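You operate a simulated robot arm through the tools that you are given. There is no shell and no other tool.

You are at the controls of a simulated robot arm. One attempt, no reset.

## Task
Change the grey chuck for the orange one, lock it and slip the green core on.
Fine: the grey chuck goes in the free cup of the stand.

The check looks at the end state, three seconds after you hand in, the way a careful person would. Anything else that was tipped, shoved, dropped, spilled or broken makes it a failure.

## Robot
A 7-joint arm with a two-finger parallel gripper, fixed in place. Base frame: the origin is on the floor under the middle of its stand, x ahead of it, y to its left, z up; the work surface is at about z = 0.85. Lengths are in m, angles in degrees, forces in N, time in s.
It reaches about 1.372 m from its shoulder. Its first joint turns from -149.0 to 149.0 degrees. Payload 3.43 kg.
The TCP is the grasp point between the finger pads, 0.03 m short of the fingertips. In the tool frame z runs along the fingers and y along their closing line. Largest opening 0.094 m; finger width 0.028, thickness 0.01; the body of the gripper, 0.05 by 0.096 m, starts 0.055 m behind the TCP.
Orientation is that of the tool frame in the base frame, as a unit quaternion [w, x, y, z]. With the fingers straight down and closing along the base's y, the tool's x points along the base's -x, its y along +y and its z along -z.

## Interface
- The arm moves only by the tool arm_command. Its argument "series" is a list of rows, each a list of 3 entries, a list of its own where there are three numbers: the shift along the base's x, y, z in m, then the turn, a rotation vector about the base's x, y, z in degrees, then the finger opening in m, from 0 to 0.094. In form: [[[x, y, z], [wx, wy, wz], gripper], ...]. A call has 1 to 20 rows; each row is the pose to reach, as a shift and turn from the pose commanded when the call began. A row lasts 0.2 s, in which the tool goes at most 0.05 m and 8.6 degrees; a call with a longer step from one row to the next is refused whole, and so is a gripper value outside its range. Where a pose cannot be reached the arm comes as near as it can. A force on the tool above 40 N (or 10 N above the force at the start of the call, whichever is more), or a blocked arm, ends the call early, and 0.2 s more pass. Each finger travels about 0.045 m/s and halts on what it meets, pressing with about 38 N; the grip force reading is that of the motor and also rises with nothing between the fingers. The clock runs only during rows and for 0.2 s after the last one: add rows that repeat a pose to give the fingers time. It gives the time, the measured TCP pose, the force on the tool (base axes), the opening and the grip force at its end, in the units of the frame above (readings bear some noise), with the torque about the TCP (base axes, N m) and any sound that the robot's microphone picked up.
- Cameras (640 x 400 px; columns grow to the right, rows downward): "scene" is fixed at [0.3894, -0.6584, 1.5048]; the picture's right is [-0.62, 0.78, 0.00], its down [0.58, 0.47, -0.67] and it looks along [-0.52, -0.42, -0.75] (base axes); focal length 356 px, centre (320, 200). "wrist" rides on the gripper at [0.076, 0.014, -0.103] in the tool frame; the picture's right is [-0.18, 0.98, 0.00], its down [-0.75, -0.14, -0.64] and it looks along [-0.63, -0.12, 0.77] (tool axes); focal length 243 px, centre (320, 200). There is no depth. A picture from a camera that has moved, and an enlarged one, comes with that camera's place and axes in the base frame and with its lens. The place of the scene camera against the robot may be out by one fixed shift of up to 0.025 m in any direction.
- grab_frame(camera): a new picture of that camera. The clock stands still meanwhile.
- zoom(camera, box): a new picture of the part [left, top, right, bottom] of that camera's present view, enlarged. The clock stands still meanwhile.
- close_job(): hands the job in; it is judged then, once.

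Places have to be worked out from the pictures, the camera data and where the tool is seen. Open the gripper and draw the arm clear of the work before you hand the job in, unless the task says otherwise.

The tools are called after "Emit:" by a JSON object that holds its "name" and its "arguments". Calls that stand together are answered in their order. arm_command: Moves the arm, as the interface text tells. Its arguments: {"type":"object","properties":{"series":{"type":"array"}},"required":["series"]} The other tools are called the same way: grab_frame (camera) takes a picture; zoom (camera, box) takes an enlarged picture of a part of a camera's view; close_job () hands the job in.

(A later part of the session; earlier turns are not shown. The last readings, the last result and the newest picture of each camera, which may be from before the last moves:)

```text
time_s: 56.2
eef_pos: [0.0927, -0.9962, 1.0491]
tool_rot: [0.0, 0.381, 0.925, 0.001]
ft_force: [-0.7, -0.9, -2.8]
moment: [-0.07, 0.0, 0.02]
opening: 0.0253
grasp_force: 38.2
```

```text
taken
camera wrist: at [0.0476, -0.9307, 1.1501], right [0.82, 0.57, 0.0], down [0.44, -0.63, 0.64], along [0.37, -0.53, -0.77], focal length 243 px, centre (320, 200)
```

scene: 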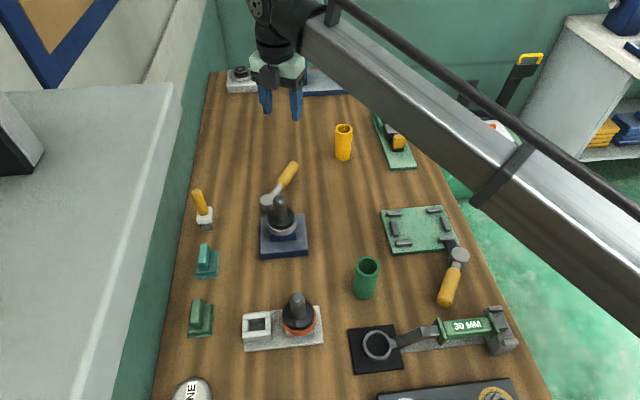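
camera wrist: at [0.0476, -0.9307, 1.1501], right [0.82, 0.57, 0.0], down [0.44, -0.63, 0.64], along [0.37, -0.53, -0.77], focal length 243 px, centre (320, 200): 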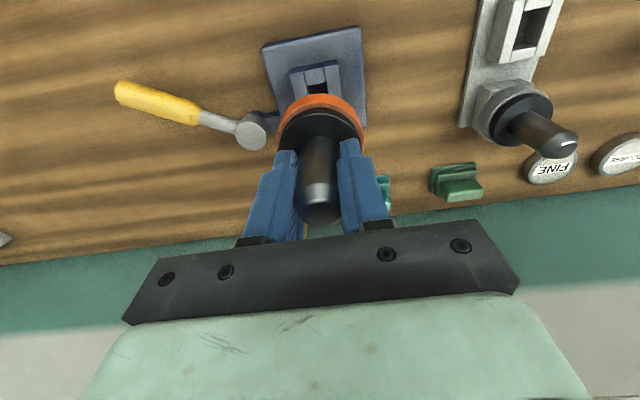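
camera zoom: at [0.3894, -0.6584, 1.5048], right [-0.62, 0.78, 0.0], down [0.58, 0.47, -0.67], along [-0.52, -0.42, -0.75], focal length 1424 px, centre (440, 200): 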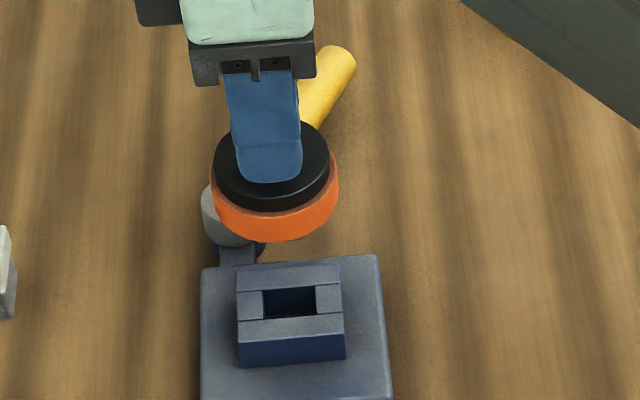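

Compared with the reference, the tool is about 1 mm too far along the closing direction. I'll check the spindle's position in the fingers with the same zoom as before.

Emit:
{"name": "zoom", "arguments": {"camera": "wrist", "box": [260, 130, 380, 240]}}

Emit:
{"name": "zoom", "arguments": {"camera": "wrist", "box": [260, 60, 380, 135]}}

```text
3.64 times, centred on (320, 185) of wrist
camera zoom: at [0.0476, -0.9307, 1.1501], right [0.82, 0.57, 0.0], down [0.44, -0.63, 0.64], along [0.37, -0.53, -0.77], focal length 882 px, centre (320, 254)
```

zoom: 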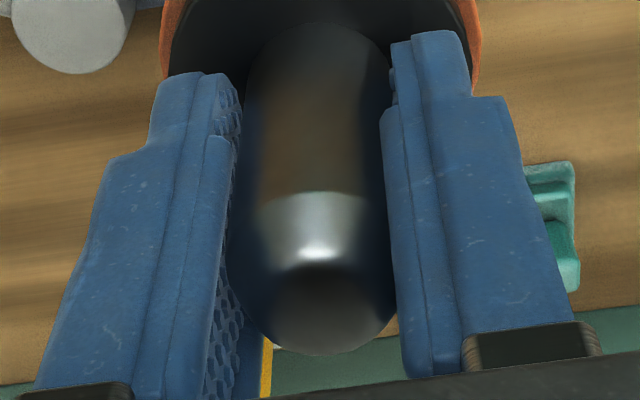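

```text
5.33 times, centred on (320, 98) of wrist
camera zoom: at [0.0476, -0.9307, 1.1501], right [0.82, 0.57, 0.0], down [0.44, -0.63, 0.64], along [0.37, -0.53, -0.77], focal length 1294 px, centre (320, 747)
```

zoom: 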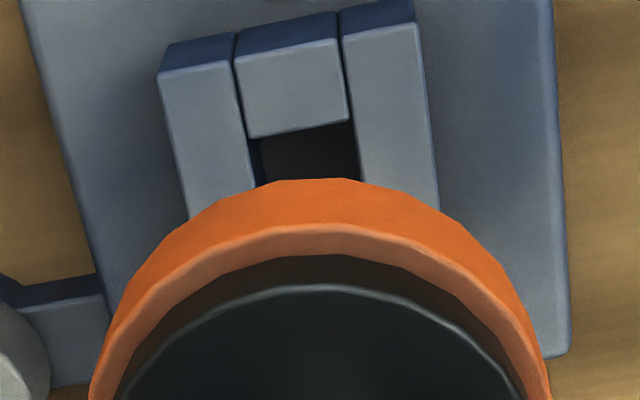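

The orange chuck sits about 1 mm toward -e2 in the grip compared with the grey one. I'll correct the tool by (0.0001, -0.0015) and start lowering slowly.

Emit:
{"name": "arm_command", "arguments": {"series": [[[0.0001, -0.0015, -0.01], [0, 0, 0], 0.01], [[0.0001, -0.0015, -0.03], [0, 0, 0], 0.01], [[0.0001, -0.0015, -0.045], [0, 0, 0], 0.01], [[0.0001, -0.0015, -0.05], [0, 0, 0], 0.01], [[0.0001, -0.0015, -0.054], [0, 0, 0], 0.01], [[0.0001, -0.0015, -0.058], [0, 0, 0], 0.01]]}}

Emit:
{"name": "zoom", "arguments": {"camera": "wrist", "box": [260, 60, 380, 135]}}

Emit:
{"name": "zoom", "arguments": {"camera": "scene", "box": [240, 170, 340, 270]}}

```text
time_s: 57.6
eef_pos: [0.0912, -0.9989, 0.9916]
tool_rot: [0.0, 0.379, 0.925, 0.0]
ft_force: [-0.1, 0.1, -3.3]
moment: [-0.05, 0.03, 0.02]
opening: 0.0253
grasp_force: 38.7
```

```text
5.33 times, centred on (320, 98) of wrist
camera zoom: at [0.0467, -0.9337, 1.093], right [0.82, 0.57, 0.0], down [0.44, -0.63, 0.64], along [0.37, -0.53, -0.77], focal length 1294 px, centre (320, 747)
```

zoom: 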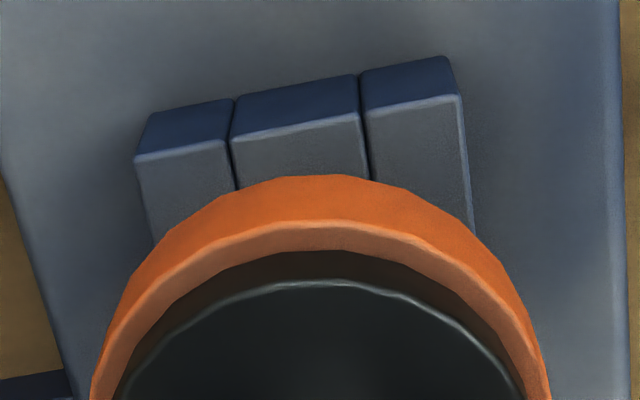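

```text
4.00 times, centred on (290, 220) of scene
camera zoom: at [0.3894, -0.6584, 1.5048], right [-0.62, 0.78, 0.0], down [0.58, 0.47, -0.67], along [-0.52, -0.42, -0.75], focal length 1424 px, centre (440, 120)
```

zoom: 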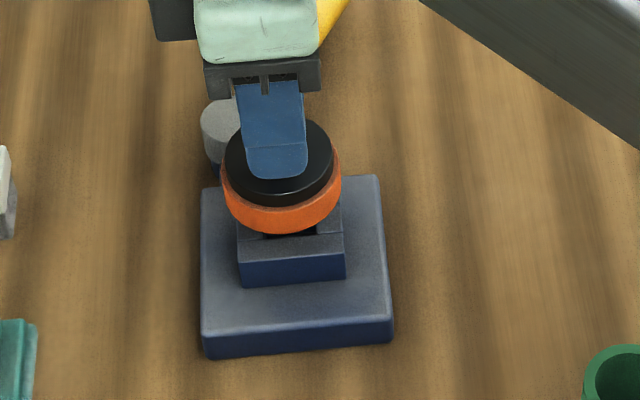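

No contact yet and the alignment looks right. I'll continue down in 3 mm steps.

Emit:
{"name": "arm_command", "arguments": {"series": [[[0, 0, -0.003], [0, 0, 0], 0.01], [[0, 0, -0.006], [0, 0, 0], 0.01], [[0, 0, -0.009], [0, 0, 0], 0.01], [[0, 0, -0.011], [0, 0, 0], 0.01]]}}

Emit:
{"name": "zoom", "arguments": {"camera": "scene", "box": [240, 170, 340, 270]}}

```text
time_s: 58.6
eef_pos: [0.0913, -0.9985, 0.9799]
tool_rot: [0.0, 0.38, 0.925, 0.0]
ft_force: [-1.1, 0.2, -2.4]
moment: [0.03, -0.08, -0.01]
opening: 0.0253
grasp_force: 38.2
```

```text
4.00 times, centred on (290, 220) of scene
camera zoom: at [0.3894, -0.6584, 1.5048], right [-0.62, 0.78, 0.0], down [0.58, 0.47, -0.67], along [-0.52, -0.42, -0.75], focal length 1424 px, centre (440, 120)
```

zoom: 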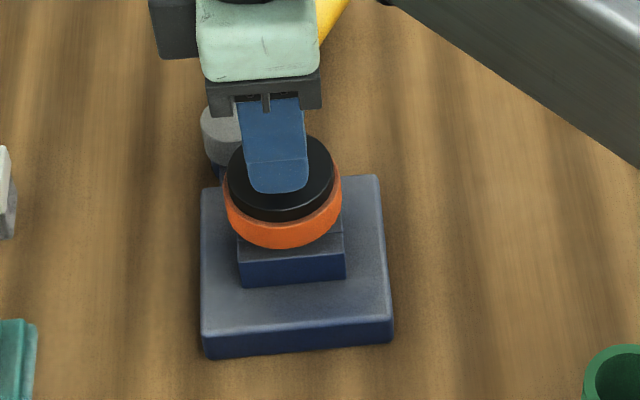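

Still no reaction at z ≈ 0.980. I'll continue down.

Emit:
{"name": "arm_command", "arguments": {"series": [[[0, 0, -0.002], [0, 0, 0], 0.01], [[0, 0, -0.004], [0, 0, 0], 0.01], [[0, 0, -0.006], [0, 0, 0], 0.01], [[0, 0, -0.008], [0, 0, 0], 0.01]]}}

Emit:
{"name": "zoom", "arguments": {"camera": "scene", "box": [240, 170, 340, 270]}}

```text
time_s: 59.6
eef_pos: [0.0918, -0.9981, 0.9711]
tool_rot: [-0.001, 0.38, 0.925, -0.001]
ft_force: [-0.1, 0.2, -2.6]
moment: [0.04, 0.16, 0.01]
opening: 0.0252
grasp_force: 37.6
```

```text
4.00 times, centred on (290, 220) of scene
camera zoom: at [0.3894, -0.6584, 1.5048], right [-0.62, 0.78, 0.0], down [0.58, 0.47, -0.67], along [-0.52, -0.42, -0.75], focal length 1424 px, centre (440, 120)
```

zoom: 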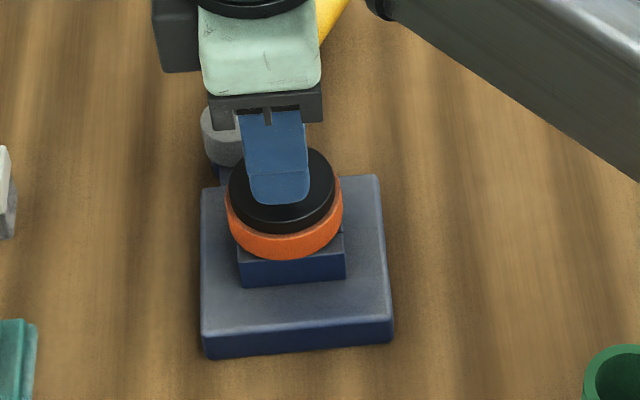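

Nearly seated; a few more millimetres to go.

Emit:
{"name": "arm_command", "arguments": {"series": [[[0, 0, -0.0015], [0, 0, 0], 0.01], [[0, 0, -0.003], [0, 0, 0], 0.01], [[0, 0, -0.0045], [0, 0, 0], 0.01]]}}

Emit:
{"name": "zoom", "arguments": {"camera": "scene", "box": [240, 170, 340, 270]}}

```text
time_s: 60.4
eef_pos: [0.0915, -0.9994, 0.9698]
tool_rot: [0.001, 0.38, 0.925, -0.001]
ft_force: [-0.9, 0.2, 12.4]
moment: [-0.05, 0.26, 0.01]
opening: 0.0251
grasp_force: 37.8
```

```text
4.00 times, centred on (290, 220) of scene
camera zoom: at [0.3894, -0.6584, 1.5048], right [-0.62, 0.78, 0.0], down [0.58, 0.47, -0.67], along [-0.52, -0.42, -0.75], focal length 1424 px, centre (440, 120)
```

zoom: 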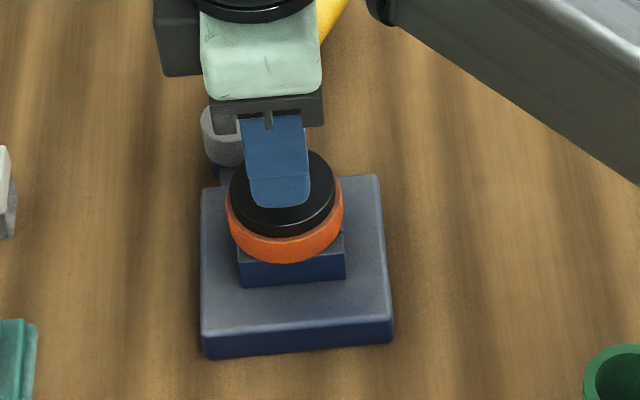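

There's 12 N of reaction, and the rim is at the same image position the grey chuck had when seated. A small further press will confirm.

Emit:
{"name": "arm_command", "arguments": {"series": [[[0, 0, -0.001], [0, 0, 0], 0.01], [[0, 0, -0.001], [0, 0, 0], 0.01]]}}

```text
time_s: 61.0
eef_pos: [0.0911, -0.9979, 0.9689]
tool_rot: [0.001, 0.38, 0.925, 0.0]
ft_force: [-0.8, -2.1, 23.5]
moment: [-0.25, 0.31, 0.02]
opening: 0.0251
grasp_force: 38.3
```

It is firmly seated. I'll ease off, open, rise and inspect.

Emit:
{"name": "arm_command", "arguments": {"series": [[[0, 0, 0.002], [0, 0, 0], 0.02], [[0, 0, 0.002], [0, 0, 0], 0.04], [[0, 0, 0.002], [0, 0, 0], 0.05], [[0, 0, 0.002], [0, 0, 0], 0.05], [[0, 0, 0.015], [0, 0, 0], 0.05], [[0, 0, 0.05], [0, 0, 0], 0.05], [[0, 0, 0.09], [0, 0, 0], 0.05], [[0, 0, 0.115], [0, 0, 0], 0.05], [[0, 0, 0.115], [0, 0, 0], 0.05]]}}

Emit:
{"name": "zoom", "arguments": {"camera": "scene", "box": [240, 150, 340, 265]}}

Emit:
{"name": "grab_frame", "arguments": {"camera": "wrist"}}

```text
time_s: 63.0
eef_pos: [0.0914, -0.998, 1.0803]
tool_rot: [0.0, 0.38, 0.925, 0.0]
ft_force: [-0.4, 0.3, -0.6]
moment: [0.0, 0.02, -0.03]
opening: 0.0501
grasp_force: 0.1
```

```text
3.48 times, centred on (290, 208) of scene
camera zoom: at [0.3894, -0.6584, 1.5048], right [-0.62, 0.78, 0.0], down [0.58, 0.47, -0.67], along [-0.52, -0.42, -0.75], focal length 1238 px, centre (424, 174)
```

zoom: 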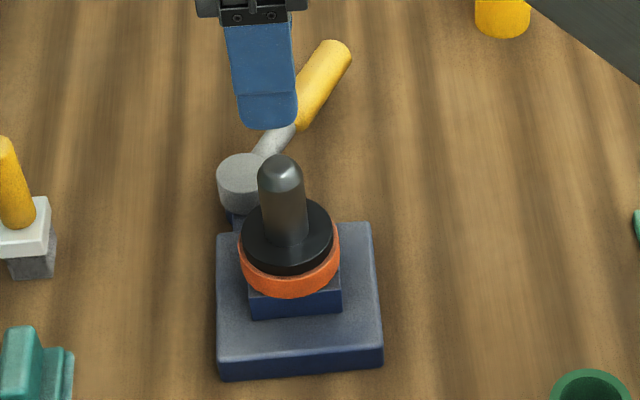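

```text
taken
camera wrist: at [0.0473, -0.9334, 1.1828], right [0.82, 0.57, 0.0], down [0.44, -0.63, 0.64], along [0.37, -0.53, -0.77], focal length 243 px, centre (320, 200)
```

wrist: 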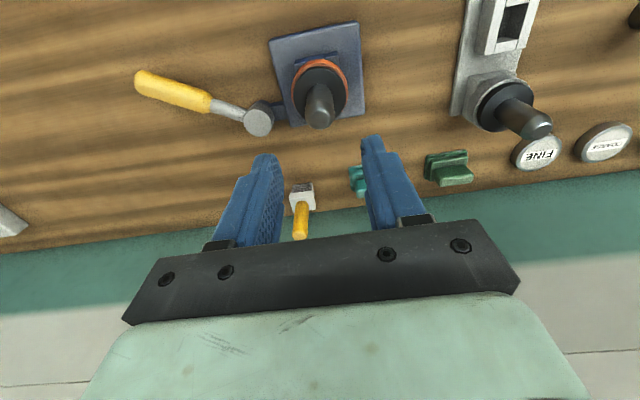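

The orange chuck sits in the socket just like the grey one did. Now the lever: I'll move over the handle (hub → 195.5°, r ≈ 0.104), turn the gripper to match, and come part-way down.

Emit:
{"name": "arm_command", "arguments": {"series": [[[-0.0178, -0.0132, 0], [0, 0, 7.5], 0.05], [[-0.0355, -0.0263, 0], [0, 0, 15], 0.05], [[-0.0533, -0.0395, 0], [0, 0, 22.5], 0.05], [[-0.071, -0.0527, 0], [0, 0, 30], 0.05], [[-0.0888, -0.0658, 0], [0, 0, 37.5], 0.05], [[-0.1066, -0.079, 0], [0, 0, 45], 0.05], [[-0.1243, -0.0921, 0], [0, 0, 52.5], 0.05], [[-0.1421, -0.1053, 0], [0, 0, 60], 0.05], [[-0.1421, -0.1053, -0.045], [0, 0, 60], 0.05], [[-0.1421, -0.1053, -0.09], [0, 0, 60], 0.05], [[-0.1421, -0.1053, -0.12], [0, 0, 60], 0.05], [[-0.1421, -0.1053, -0.12], [0, 0, 60], 0.05]]}}

Emit:
{"name": "grab_frame", "arguments": {"camera": "wrist"}}

Emit:
{"name": "zoom", "arguments": {"camera": "scene", "box": [240, 130, 360, 265]}}

```text
time_s: 65.6
eef_pos: [-0.051, -1.1065, 0.9592]
tool_rot: [0.0, -0.134, 0.991, 0.0]
ft_force: [0.4, 0.1, 0.5]
moment: [0.03, 0.04, 0.02]
opening: 0.0501
grasp_force: 0.0
```

```text
taken
camera wrist: at [-0.1279, -1.1112, 1.0622], right [-0.08, 1.0, 0.0], down [0.76, 0.06, 0.64], along [0.64, 0.05, -0.77], focal length 243 px, centre (320, 200)
```

wrist: 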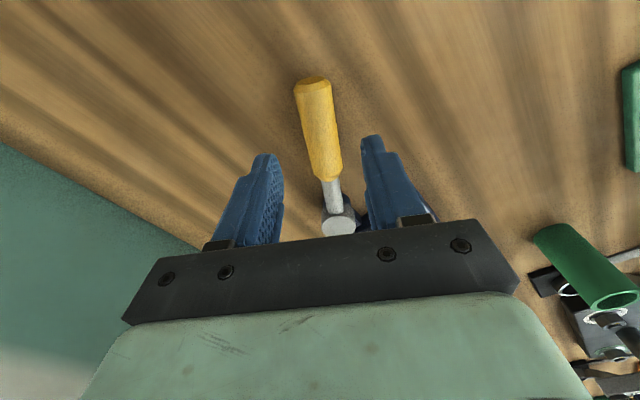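

```text
2.96 times, centred on (300, 198) of scene
camera zoom: at [0.3894, -0.6584, 1.5048], right [-0.62, 0.78, 0.0], down [0.58, 0.47, -0.67], along [-0.52, -0.42, -0.75], focal length 1054 px, centre (379, 207)
```

zoom: 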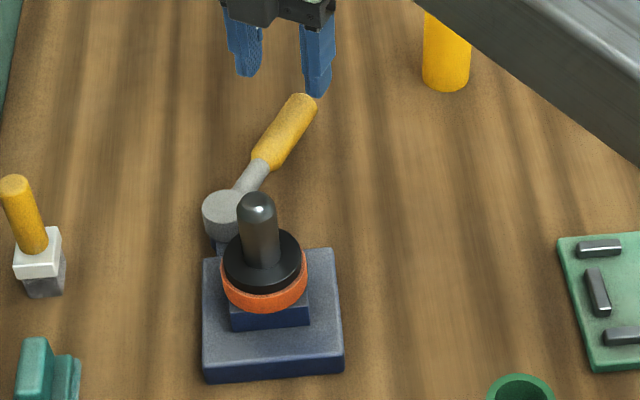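

The view matches my first straddle picture, so I'll go down around the handle.

Emit:
{"name": "arm_command", "arguments": {"series": [[[0, 0.002, -0.03], [0, 0, 0], 0.05], [[0, 0.002, -0.052], [0, 0, 0], 0.05], [[0, 0.002, -0.064], [0, 0, 0], 0.05], [[0, 0.002, -0.064], [0, 0, 0], 0.038], [[0, 0.002, -0.064], [0, 0, 0], 0.036]]}}

Emit:
{"name": "grab_frame", "arguments": {"camera": "wrist"}}

```text
time_s: 66.8
eef_pos: [-0.0503, -1.1029, 0.8957]
tool_rot: [0.0, -0.133, 0.991, 0.0]
ft_force: [-0.6, -0.2, 0.2]
moment: [0.0, 0.01, -0.03]
opening: 0.0362
grasp_force: 0.2
```

```text
taken
camera wrist: at [-0.1285, -1.1089, 0.9974], right [-0.08, 1.0, 0.0], down [0.76, 0.06, 0.64], along [0.64, 0.05, -0.77], focal length 243 px, centre (320, 200)
```

wrist: 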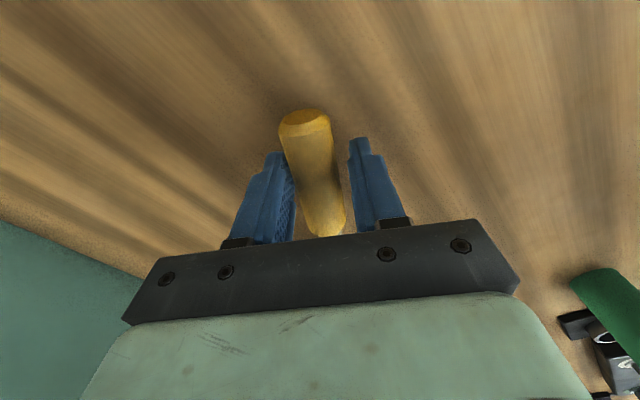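

The handle is between the fingers with the tips at the right height. I'll swing it back toward its original locked position, first through 48°.

Emit:
{"name": "arm_command", "arguments": {"series": [[[-0.0028, 0.0142, 0], [0, 0, -8], 0.036], [[-0.0037, 0.0286, 0], [0, 0, -16], 0.036], [[-0.0025, 0.043, 0], [0, 0, -24], 0.036], [[0.0006, 0.0571, 0], [0, 0, -32], 0.036], [[0.0057, 0.0706, 0], [0, 0, -40], 0.036], [[0.0126, 0.0833, 0], [0, 0, -48], 0.036], [[0.0126, 0.0833, 0], [0, 0, -48], 0.036]]}}

Emit:
{"name": "zoom", "arguments": {"camera": "scene", "box": [240, 130, 360, 265]}}

Emit:
{"name": "grab_frame", "arguments": {"camera": "wrist"}}

```text
time_s: 68.4
eef_pos: [-0.0377, -1.0181, 0.8953]
tool_rot: [0.0, 0.283, 0.959, 0.0]
ft_force: [3.0, -1.2, 10.6]
moment: [-0.1, 0.19, -0.06]
opening: 0.036
grasp_force: 0.0
```

```text
2.96 times, centred on (300, 198) of scene
camera zoom: at [0.3894, -0.6584, 1.5048], right [-0.62, 0.78, 0.0], down [0.58, 0.47, -0.67], along [-0.52, -0.42, -0.75], focal length 1054 px, centre (379, 207)
```

zoom: 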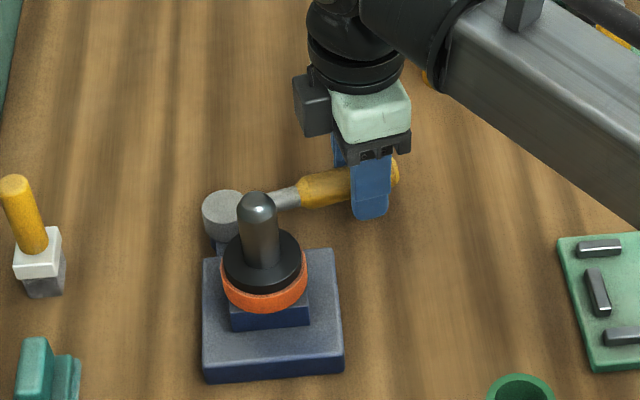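

```text
taken
camera wrist: at [-0.0949, -0.9641, 0.9988], right [0.69, 0.73, 0.0], down [0.56, -0.53, 0.64], along [0.47, -0.44, -0.77], focal length 243 px, centre (320, 200)
```

wrist: 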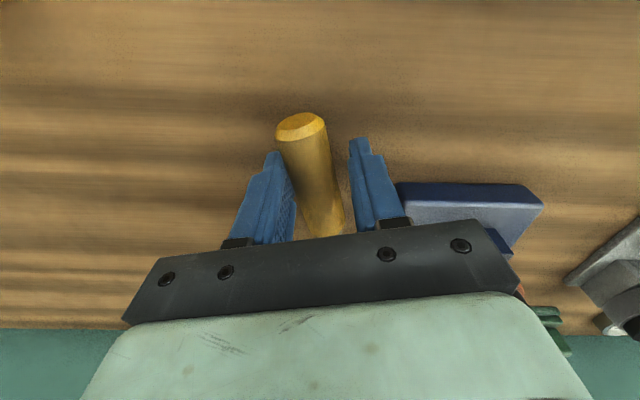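

The handle is following. I'll finish the swing, going a few degrees past the original angle to take up the slack and seat it against its stop.

Emit:
{"name": "arm_command", "arguments": {"series": [[[0.0086, 0.0116, 0], [0, 0, -8], 0.036], [[0.0135, 0.0169, 0], [0, 0, -12], 0.036], [[0.0162, 0.0194, 0], [0, 0, -14], 0.036], [[0.0188, 0.0218, 0], [0, 0, -16], 0.036], [[0.0188, 0.0218, 0], [0, 0, -16], 0.036]]}}

Emit:
{"name": "zoom", "arguments": {"camera": "scene", "box": [240, 130, 360, 265]}}

Emit:
{"name": "grab_frame", "arguments": {"camera": "wrist"}}

```text
time_s: 69.6
eef_pos: [-0.0199, -0.9974, 0.8969]
tool_rot: [0.0, 0.413, 0.911, -0.001]
ft_force: [-2.1, -0.3, -0.7]
moment: [0.02, 0.03, 0.0]
opening: 0.0368
grasp_force: 1.4
```

```text
2.96 times, centred on (300, 198) of scene
camera zoom: at [0.3894, -0.6584, 1.5048], right [-0.62, 0.78, 0.0], down [0.58, 0.47, -0.67], along [-0.52, -0.42, -0.75], focal length 1054 px, centre (379, 207)
```

zoom: 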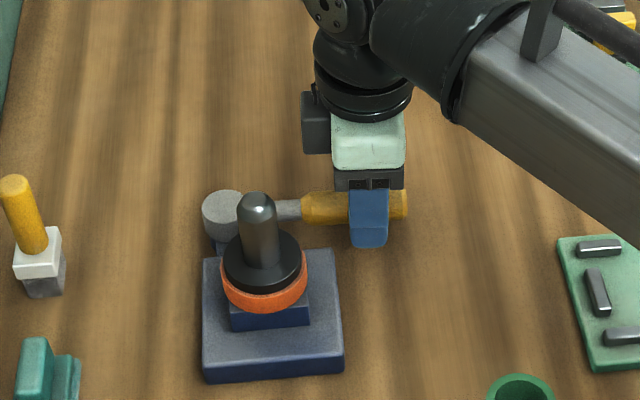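

```text
taken
camera wrist: at [-0.0598, -0.9288, 0.9989], right [0.86, 0.51, 0.0], down [0.39, -0.66, 0.64], along [0.33, -0.55, -0.77], focal length 243 px, centre (320, 200)
```

wrist: 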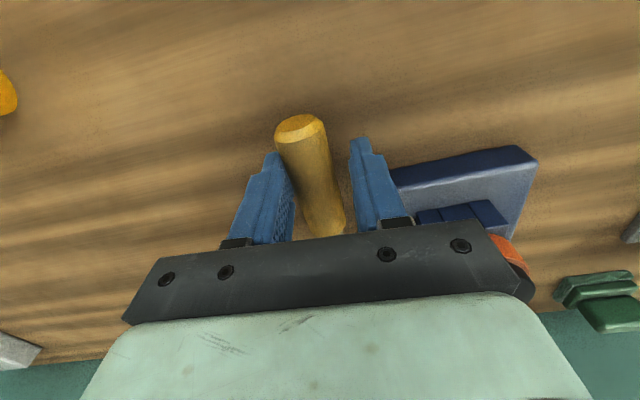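

The fingers are just starting to load against the stop. I'll push a few degrees more to make certain the handle is fully home.

Emit:
{"name": "arm_command", "arguments": {"series": [[[0.0028, 0.0024, 0], [0, 0, -2], 0.036], [[0.0055, 0.0046, 0], [0, 0, -4], 0.036], [[0.0055, 0.0046, 0], [0, 0, -4], 0.036]]}}

Emit:
{"name": "grab_frame", "arguments": {"camera": "wrist"}}

```text
time_s: 70.4
eef_pos: [-0.0135, -0.9929, 0.8979]
tool_rot: [0.0, 0.445, 0.895, -0.001]
ft_force: [-7.4, -15.6, -0.3]
moment: [-0.18, 0.01, 0.38]
opening: 0.0442
grasp_force: 7.3
```

```text
taken
camera wrist: at [-0.05, -0.9229, 0.9989], right [0.89, 0.45, 0.0], down [0.34, -0.68, 0.64], along [0.29, -0.58, -0.77], focal length 243 px, centre (320, 200)
```

wrist: 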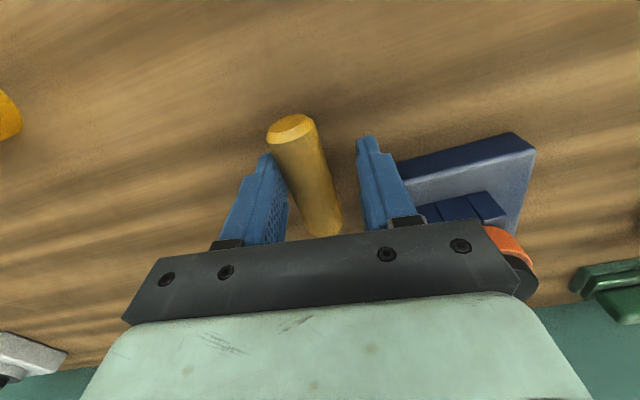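

The lever is hard against its stop (17 N). I'll back the tool off so it's centred on the handle, open, and lift out.

Emit:
{"name": "arm_command", "arguments": {"series": [[[-0.0055, -0.0046, 0], [0, 0, 4], 0.045], [[-0.0095, -0.0085, 0], [0, 0, 7], 0.05], [[-0.0095, -0.0085, 0], [0, 0, 7], 0.056], [[-0.0095, -0.0085, 0.03], [0, 0, 7], 0.056], [[-0.0095, -0.0085, 0.075], [0, 0, 7], 0.056], [[-0.0095, -0.0085, 0.12], [0, 0, 7], 0.056], [[-0.0095, -0.0085, 0.165], [0, 0, 7], 0.056], [[-0.0095, -0.0085, 0.18], [0, 0, 7], 0.056]]}}

Emit:
{"name": "zoom", "arguments": {"camera": "scene", "box": [240, 180, 340, 265]}}

Emit:
{"name": "grab_frame", "arguments": {"camera": "wrist"}}

```text
time_s: 72.2
eef_pos: [-0.0227, -1.0011, 1.0765]
tool_rot: [0.0, 0.388, 0.922, 0.001]
ft_force: [0.3, -0.7, -0.8]
moment: [0.0, -0.02, 0.0]
opening: 0.0562
grasp_force: 0.2
```

```text
4.71 times, centred on (290, 222) of scene
camera zoom: at [0.3894, -0.6584, 1.5048], right [-0.62, 0.78, 0.0], down [0.58, 0.47, -0.67], along [-0.52, -0.42, -0.75], focal length 1675 px, centre (461, 94)
```

zoom: 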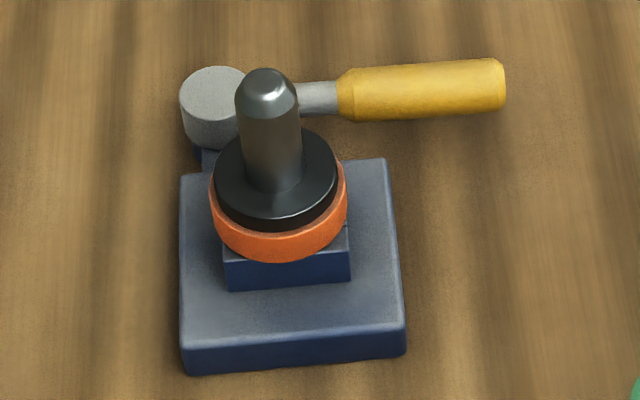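

```text
taken
camera wrist: at [-0.0666, -0.9369, 1.179], right [0.83, 0.55, 0.0], down [0.43, -0.64, 0.64], along [0.36, -0.53, -0.77], focal length 243 px, centre (320, 200)
```

wrist: 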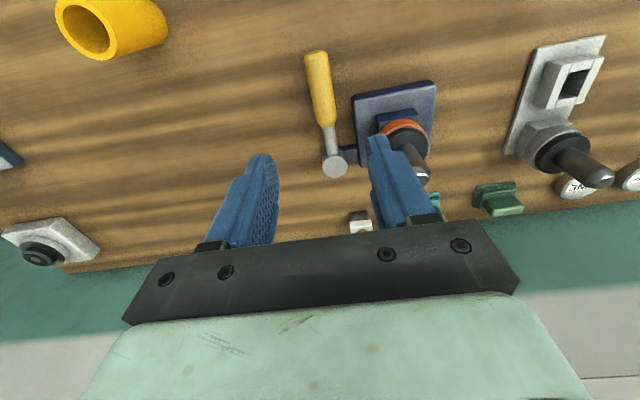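

The lever is back exactly where it began. I'll verify the lock with the same gentle pull test on the orange spindle, so I'm moving back over it.

Emit:
{"name": "arm_command", "arguments": {"series": [[[0.038, 0.001, 0.0], [0, 0, 0.5], 0.05], [[0.076, 0.002, 0.0], [0, 0, 1], 0.05], [[0.1141, 0.0031, 0.0], [0, 0, 1], 0.05], [[0.1141, 0.0031, -0.04], [0, 0, 1], 0.05], [[0.1141, 0.0031, -0.08], [0, 0, 1], 0.05], [[0.1141, 0.0031, -0.112], [0, 0, 1], 0.05], [[0.1141, 0.0031, -0.112], [0, 0, 1], 0.03], [[0.1141, 0.0031, -0.112], [0, 0, 1], 0.015], [[0.1141, 0.0031, -0.112], [0, 0, 1], 0.01], [[0.1141, 0.0031, -0.112], [0, 0, 1], 0.01]]}}

```text
time_s: 74.4
eef_pos: [0.0917, -0.9988, 0.9656]
tool_rot: [0.0, 0.381, 0.925, 0.0]
ft_force: [-4.1, -5.8, -0.3]
moment: [0.1, -0.31, -0.01]
opening: 0.0252
grasp_force: 38.2
```

The grip is good, with only 7 N of side load. Pulling up 3 mm now.

Emit:
{"name": "arm_command", "arguments": {"series": [[[0, 0, 0.001], [0, 0, 0], 0.01], [[0, 0, 0.002], [0, 0, 0], 0.01], [[0, 0, 0.003], [0, 0, 0], 0.01], [[0, 0, 0.003], [0, 0, 0], 0.01]]}}

Emit:
{"name": "zoom", "arguments": {"camera": "scene", "box": [240, 180, 340, 265]}}

```text
time_s: 75.4
eef_pos: [0.0918, -0.9986, 0.9669]
tool_rot: [-0.001, 0.381, 0.925, 0.001]
ft_force: [-1.2, -0.8, -26.7]
moment: [-0.48, 0.55, 0.01]
opening: 0.0255
grasp_force: 38.3
```

```text
4.71 times, centred on (290, 222) of scene
camera zoom: at [0.3894, -0.6584, 1.5048], right [-0.62, 0.78, 0.0], down [0.58, 0.47, -0.67], along [-0.52, -0.42, -0.75], focal length 1675 px, centre (461, 94)
```

zoom: 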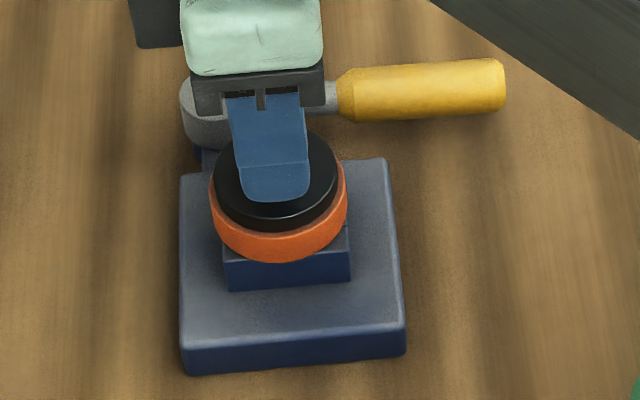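

The chuck holds at 27 N, so it is locked. I'll release it, rise and go look at the green core.

Emit:
{"name": "arm_command", "arguments": {"series": [[[0, 0, -0.002], [0, 0, 0], 0.01], [[0, 0, -0.003], [0, 0, 0], 0.03], [[0, 0, -0.003], [0, 0, 0], 0.05], [[0, 0, -0.003], [0, 0, 0], 0.05], [[0, 0, 0.01], [0, 0, 0], 0.05], [[0, 0, 0.05], [0, 0, 0], 0.05], [[0, 0, 0.09], [0, 0, 0], 0.06], [[0, 0, 0.125], [0, 0, 0], 0.07], [[0, 0, 0.125], [0, 0, 0], 0.08]]}}

Emit:
{"name": "zoom", "arguments": {"camera": "wrist", "box": [240, 40, 400, 140]}}

Emit:
{"name": "zoom", "arguments": {"camera": "scene", "box": [325, 230, 405, 310]}}

Emit:
{"name": "zoom", "arguments": {"camera": "scene", "box": [240, 180, 340, 265]}}

```text
time_s: 77.4
eef_pos: [0.0907, -0.9964, 1.0919]
tool_rot: [0.0, 0.381, 0.925, -0.001]
ft_force: [-0.4, 0.3, 0.9]
moment: [-0.01, 0.03, -0.02]
opening: 0.08
grasp_force: 0.1
```

```text
4.00 times, centred on (320, 90) of wrist
camera zoom: at [0.046, -0.9325, 1.1945], right [0.82, 0.57, 0.0], down [0.44, -0.63, 0.64], along [0.37, -0.53, -0.77], focal length 970 px, centre (320, 640)
```

zoom: 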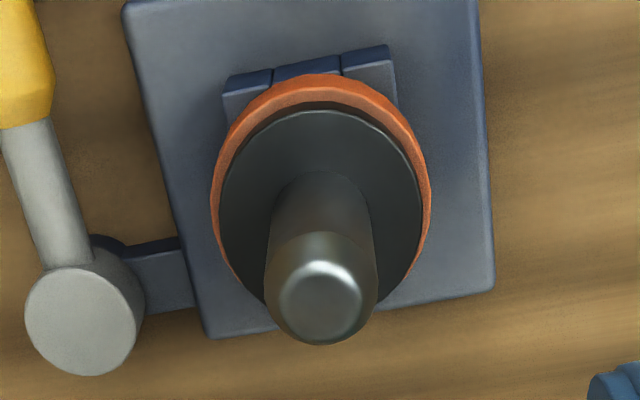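

```text
5.00 times, centred on (365, 270) of scene
camera zoom: at [0.3894, -0.6584, 1.5048], right [-0.62, 0.78, 0.0], down [0.58, 0.47, -0.67], along [-0.52, -0.42, -0.75], focal length 1779 px, centre (95, -150)
```

zoom: 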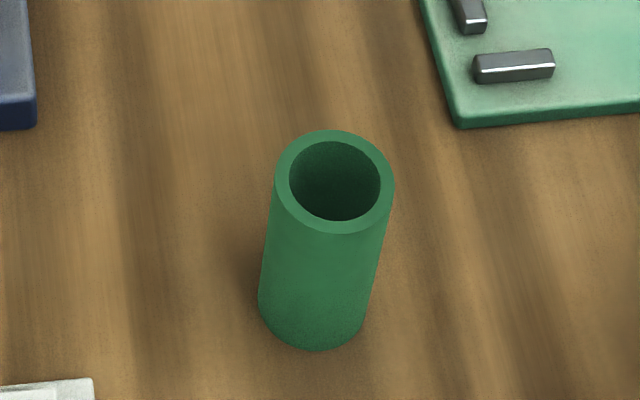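

```text
4.71 times, centred on (290, 222) of scene
camera zoom: at [0.3894, -0.6584, 1.5048], right [-0.62, 0.78, 0.0], down [0.58, 0.47, -0.67], along [-0.52, -0.42, -0.75], focal length 1675 px, centre (461, 94)
```

zoom: 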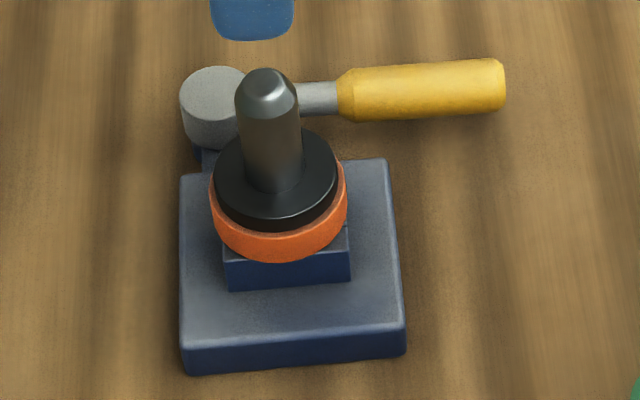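

The core is a tube about 43 mm across outside and 33 mm inside, roughly 88 mm tall, against a 25 mm spindle, so there's ample clearance. I'll move for a near-vertical fix on it.

Emit:
{"name": "arm_command", "arguments": {"series": [[[0.003, 0.039, 0.0], [0, 0, 0], 0.08], [[0.006, 0.078, 0.0], [0, 0, 0], 0.08], [[0.009, 0.117, 0.0], [0, 0, 0], 0.08], [[0.012, 0.157, 0.0], [0, 0, 0], 0.08], [[0.012, 0.157, 0.0], [0, 0, 0], 0.08]]}}

Emit:
{"name": "grab_frame", "arguments": {"camera": "wrist"}}

Emit:
{"name": "zoom", "arguments": {"camera": "wrist", "box": [220, 0, 420, 125]}}

```text
time_s: 78.6
eef_pos: [0.1026, -0.8406, 1.0952]
tool_rot: [0.0, 0.381, 0.925, 0.0]
ft_force: [0.9, 0.1, 0.4]
moment: [0.01, 0.0, 0.0]
opening: 0.0802
grasp_force: 0.0
```

```text
taken
camera wrist: at [0.0575, -0.7756, 1.1966], right [0.82, 0.57, 0.0], down [0.44, -0.63, 0.64], along [0.37, -0.53, -0.77], focal length 243 px, centre (320, 200)
```

wrist: 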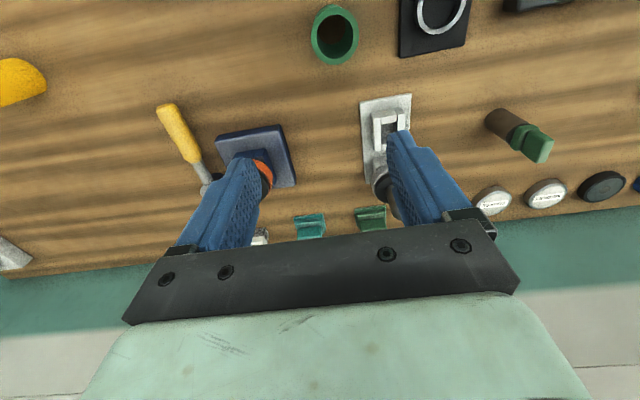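

```text
3.20 times, centred on (320, 62) of wrist
camera zoom: at [0.0575, -0.7756, 1.1966], right [0.82, 0.57, 0.0], down [0.44, -0.63, 0.64], along [0.37, -0.53, -0.77], focal length 776 px, centre (320, 640)
```

zoom: 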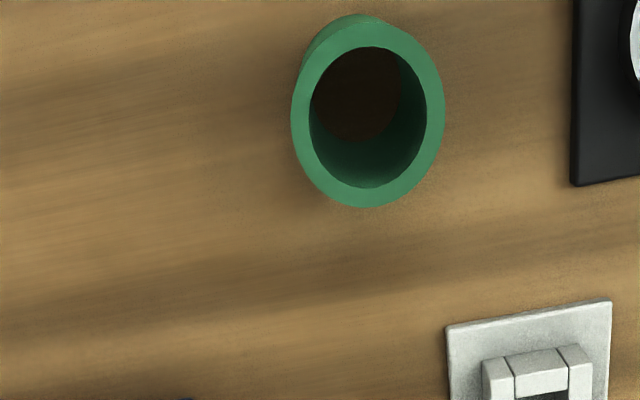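

The core's rim centre is at about (0.085, -0.7915), with its top at z ≈ 0.938. I'll move above it with the fingers open to 70 mm, stopping just above the rim to check.

Emit:
{"name": "arm_command", "arguments": {"series": [[[-0.009, 0.0245, 0.0], [0, 0, 0], 0.075], [[-0.0179, 0.0491, 0.0], [0, 0, 0], 0.07], [[-0.0179, 0.0491, -0.045], [0, 0, 0], 0.07], [[-0.0179, 0.0491, -0.09], [0, 0, 0], 0.07], [[-0.0179, 0.0491, -0.1], [0, 0, 0], 0.07], [[-0.0179, 0.0491, -0.1], [0, 0, 0], 0.07]]}}

Emit:
{"name": "grab_frame", "arguments": {"camera": "wrist"}}

Emit:
{"name": "zoom", "arguments": {"camera": "scene", "box": [310, 190, 430, 310]}}

```text
time_s: 80.0
eef_pos: [0.0865, -0.7911, 0.9932]
tool_rot: [0.0, 0.38, 0.925, 0.0]
ft_force: [-0.6, -0.8, -0.2]
moment: [-0.03, -0.02, 0.02]
opening: 0.0699
grasp_force: 0.0
```

```text
taken
camera wrist: at [0.0415, -0.7268, 1.0954], right [0.82, 0.57, 0.0], down [0.44, -0.63, 0.64], along [0.37, -0.53, -0.77], focal length 243 px, centre (320, 200)
```

wrist: 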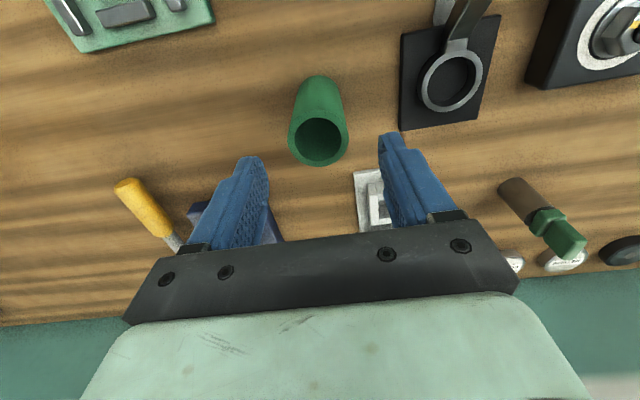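

```text
3.33 times, centred on (370, 250) of scene
camera zoom: at [0.3894, -0.6584, 1.5048], right [-0.62, 0.78, 0.0], down [0.58, 0.47, -0.67], along [-0.52, -0.42, -0.75], focal length 1186 px, centre (153, 33)
```

zoom: 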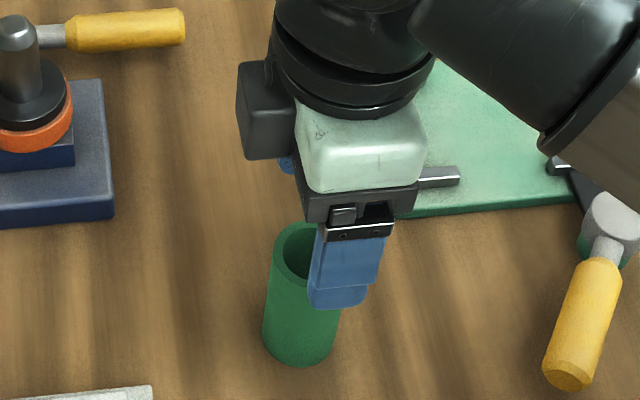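

The core is centred between the fingers, so I'll descend and close on it.

Emit:
{"name": "arm_command", "arguments": {"series": [[[0, -0.001, -0.03], [0, 0, 0], 0.07], [[0, -0.001, -0.06], [0, 0, 0], 0.07], [[0, -0.001, -0.081], [0, 0, 0], 0.07], [[0, -0.001, -0.081], [0, 0, 0], 0.055], [[0, -0.001, -0.081], [0, 0, 0], 0.045], [[0, -0.001, -0.081], [0, 0, 0], 0.035], [[0, -0.001, -0.081], [0, 0, 0], 0.035], [[0, -0.001, -0.081], [0, 0, 0], 0.035]]}}

Emit:
{"name": "grab_frame", "arguments": {"camera": "wrist"}}

Emit:
{"name": "zoom", "arguments": {"camera": "scene", "box": [310, 190, 430, 310]}}

```text
time_s: 81.8
eef_pos: [0.0866, -0.7922, 0.9122]
tool_rot: [0.0, 0.38, 0.925, 0.0]
ft_force: [0.0, -0.1, 0.3]
moment: [0.01, 0.01, 0.02]
opening: 0.042
grasp_force: 37.7
```

```text
taken
camera wrist: at [0.042, -0.7272, 1.0141], right [0.82, 0.57, 0.0], down [0.44, -0.63, 0.64], along [0.37, -0.53, -0.77], focal length 243 px, centre (320, 200)
```

wrist: 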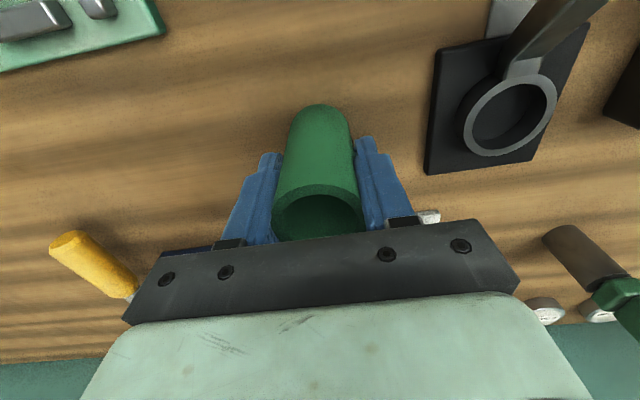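

```text
3.33 times, centred on (370, 250) of scene
camera zoom: at [0.3894, -0.6584, 1.5048], right [-0.62, 0.78, 0.0], down [0.58, 0.47, -0.67], along [-0.52, -0.42, -0.75], focal length 1186 px, centre (153, 33)
```

zoom: 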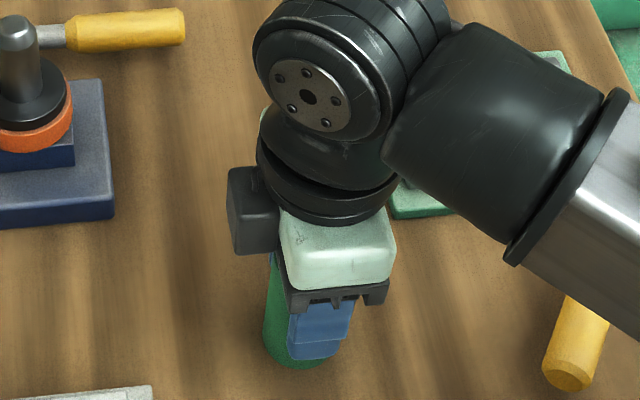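

The core is held (42 mm). I'll lift it until its lower end clears the spindle top, then carry it over the fixture.

Emit:
{"name": "arm_command", "arguments": {"series": [[[0, 0, 0.01], [0, 0, 0], 0.03], [[0, 0, 0.04], [0, 0, 0], 0.03], [[0, 0, 0.08], [0, 0, 0], 0.03], [[0, 0, 0.125], [0, 0, 0], 0.03], [[0, 0, 0.168], [0, 0, 0], 0.03], [[0.0013, -0.0411, 0.168], [0, 0, 0], 0.03], [[0.0025, -0.0822, 0.168], [0, 0, 0], 0.03], [[0.0038, -0.1234, 0.168], [0, 0, 0], 0.03], [[0.005, -0.1645, 0.168], [0, 0, 0], 0.03], [[0.0063, -0.2056, 0.168], [0, 0, 0], 0.03], [[0.0063, -0.2056, 0.168], [0, 0, 0], 0.03]]}}

Emit:
{"name": "grab_frame", "arguments": {"camera": "wrist"}}

Emit:
{"name": "zoom", "arguments": {"camera": "scene", "box": [240, 150, 340, 265]}}

Emit:
{"name": "zoom", "arguments": {"camera": "wrist", "box": [240, 60, 400, 160]}}

```text
time_s: 84.2
eef_pos: [0.093, -0.9958, 1.0795]
tool_rot: [0.0, 0.38, 0.925, 0.0]
ft_force: [0.0, 0.3, -0.2]
moment: [-0.05, 0.01, 0.03]
opening: 0.0418
grasp_force: 37.6
```

```text
taken
camera wrist: at [0.0475, -0.9324, 1.1818], right [0.82, 0.57, 0.0], down [0.44, -0.63, 0.64], along [0.37, -0.53, -0.77], focal length 243 px, centre (320, 200)
```

wrist: 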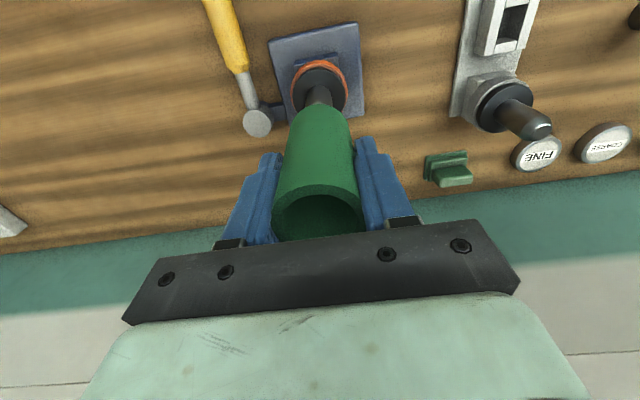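

```text
3.48 times, centred on (290, 208) of scene
camera zoom: at [0.3894, -0.6584, 1.5048], right [-0.62, 0.78, 0.0], down [0.58, 0.47, -0.67], along [-0.52, -0.42, -0.75], focal length 1238 px, centre (424, 174)
```

zoom: 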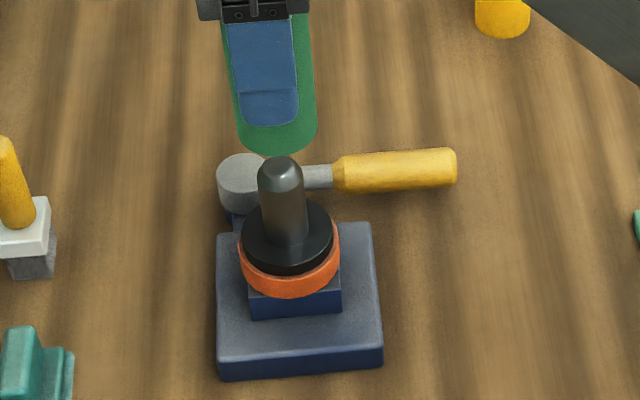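

```text
4.00 times, centred on (320, 110) of wrist
camera zoom: at [0.0475, -0.9324, 1.1818], right [0.82, 0.57, 0.0], down [0.44, -0.63, 0.64], along [0.37, -0.53, -0.77], focal length 970 px, centre (320, 560)
```

zoom: 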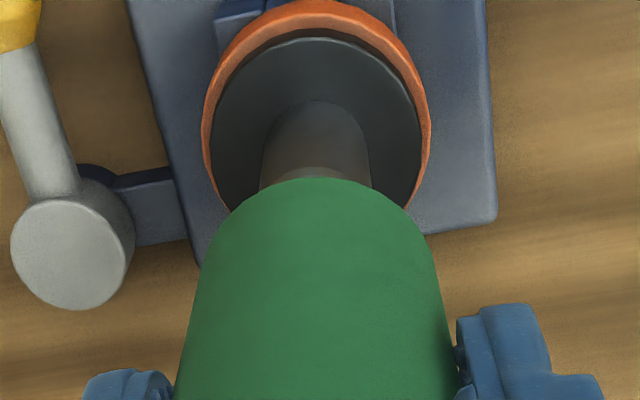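

The core is lined up over the spindle to within about 1 mm. I'll trim 0.9 mm in the closing direction and lower it just past the spindle tip.

Emit:
{"name": "arm_command", "arguments": {"series": [[[-0.0006, -0.0006, -0.01], [0, 0, 0], 0.03], [[-0.0006, -0.0006, -0.022], [0, 0, 0], 0.03], [[-0.0006, -0.0006, -0.03], [0, 0, 0], 0.03], [[-0.0006, -0.0006, -0.036], [0, 0, 0], 0.03], [[-0.0006, -0.0006, -0.042], [0, 0, 0], 0.03], [[-0.0006, -0.0006, -0.048], [0, 0, 0], 0.03]]}}

Emit:
{"name": "zoom", "arguments": {"camera": "scene", "box": [240, 150, 340, 265]}}

Emit:
{"name": "zoom", "arguments": {"camera": "wrist", "box": [240, 60, 400, 260]}}

```text
time_s: 85.6
eef_pos: [0.0917, -0.9984, 1.0326]
tool_rot: [0.0, 0.381, 0.925, 0.0]
ft_force: [-0.4, 0.1, -0.5]
moment: [-0.03, 0.0, 0.01]
opening: 0.042
grasp_force: 37.8
```

```text
3.48 times, centred on (290, 208) of scene
camera zoom: at [0.3894, -0.6584, 1.5048], right [-0.62, 0.78, 0.0], down [0.58, 0.47, -0.67], along [-0.52, -0.42, -0.75], focal length 1238 px, centre (424, 174)
```

zoom: 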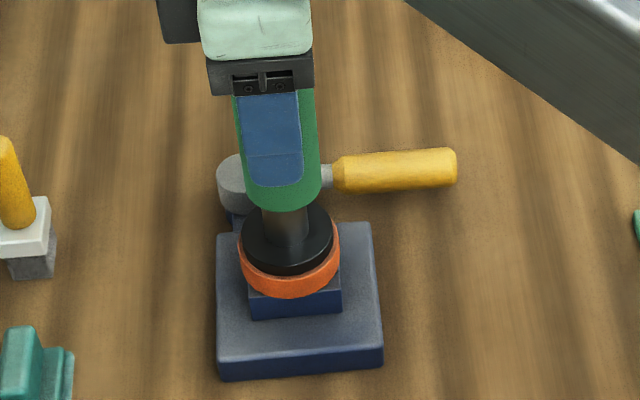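

```text
2.00 times, centred on (320, 160) of wrist
camera zoom: at [0.0468, -0.9342, 1.1345], right [0.82, 0.57, 0.0], down [0.44, -0.63, 0.64], along [0.37, -0.53, -0.77], focal length 485 px, centre (320, 280)
```

zoom: 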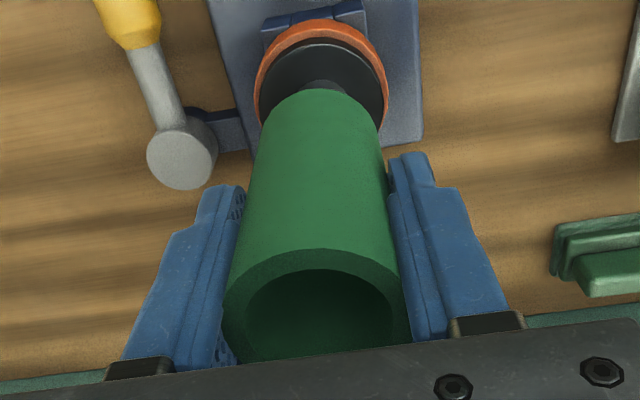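

The spindle has entered the tube with no contact force. I'll lower it the rest of the way onto the disc.

Emit:
{"name": "arm_command", "arguments": {"series": [[[0, 0, -0.01], [0, 0, 0], 0.03], [[0, 0, -0.02], [0, 0, 0], 0.03], [[0, 0, -0.029], [0, 0, 0], 0.03], [[0, 0, -0.035], [0, 0, 0], 0.03], [[0, 0, -0.039], [0, 0, 0], 0.03], [[0, 0, -0.042], [0, 0, 0], 0.03]]}}

Emit:
{"name": "zoom", "arguments": {"camera": "scene", "box": [240, 150, 340, 265]}}

```text
time_s: 87.0
eef_pos: [0.0913, -1.0001, 0.9912]
tool_rot: [0.001, 0.381, 0.925, -0.001]
ft_force: [0.8, 0.0, 11.3]
moment: [0.21, 0.03, 0.01]
opening: 0.0417
grasp_force: 38.0
```

```text
3.48 times, centred on (290, 208) of scene
camera zoom: at [0.3894, -0.6584, 1.5048], right [-0.62, 0.78, 0.0], down [0.58, 0.47, -0.67], along [-0.52, -0.42, -0.75], focal length 1238 px, centre (424, 174)
```

zoom: 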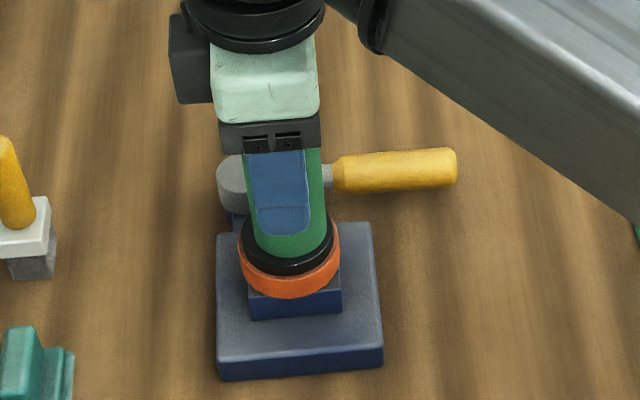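

The core rests on the chuck's disc (11 N reaction at the expected height). I'll ease off, open and rise clear.

Emit:
{"name": "arm_command", "arguments": {"series": [[[0, 0, 0.0015], [0, 0, 0], 0.036], [[0, 0, 0.0015], [0, 0, 0], 0.05], [[0, 0, 0.0015], [0, 0, 0], 0.065], [[0, 0, 0.0015], [0, 0, 0], 0.07], [[0, 0, 0.0015], [0, 0, 0], 0.07], [[0, 0, 0.02], [0, 0, 0], 0.07], [[0, 0, 0.06], [0, 0, 0], 0.07], [[0, 0, 0.1], [0, 0, 0], 0.07], [[0, 0, 0.14], [0, 0, 0], 0.07], [[0, 0, 0.16], [0, 0, 0], 0.07]]}}

Emit:
{"name": "zoom", "arguments": {"camera": "scene", "box": [240, 150, 340, 265]}}

Emit:
{"name": "grab_frame", "arguments": {"camera": "wrist"}}

Emit:
{"name": "grab_frame", "arguments": {"camera": "scene"}}

```text
time_s: 89.2
eef_pos: [0.0909, -0.9987, 1.1509]
tool_rot: [0.0, 0.38, 0.925, 0.0]
ft_force: [0.9, -0.4, -0.6]
moment: [0.04, 0.02, 0.0]
opening: 0.07
grasp_force: 0.0
```

```text
3.48 times, centred on (290, 208) of scene
camera zoom: at [0.3894, -0.6584, 1.5048], right [-0.62, 0.78, 0.0], down [0.58, 0.47, -0.67], along [-0.52, -0.42, -0.75], focal length 1238 px, centre (424, 174)
```

zoom: 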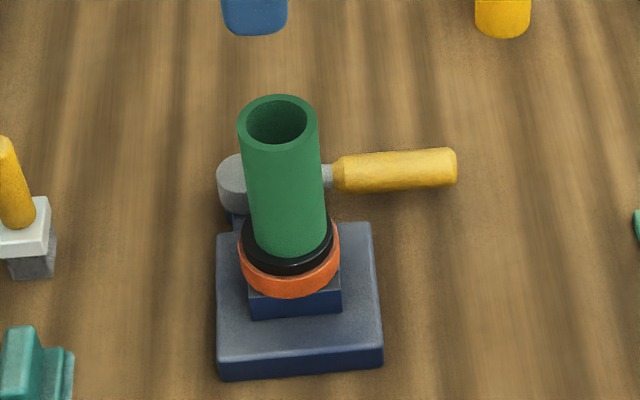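

```text
taken
camera wrist: at [0.0463, -0.9336, 1.2525], right [0.82, 0.57, 0.0], down [0.44, -0.63, 0.64], along [0.37, -0.53, -0.77], focal length 243 px, centre (320, 200)
```

wrist: 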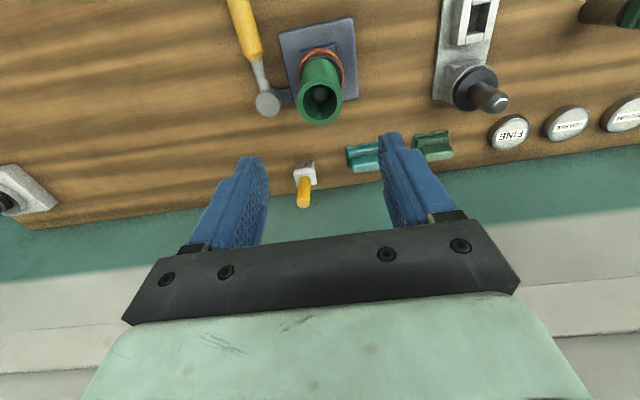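

```text
taken
```

scene: 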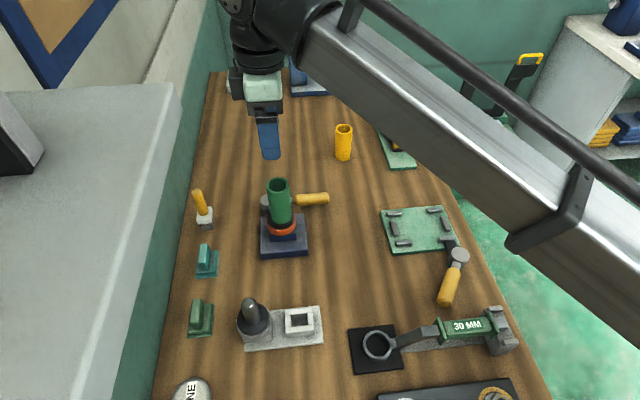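

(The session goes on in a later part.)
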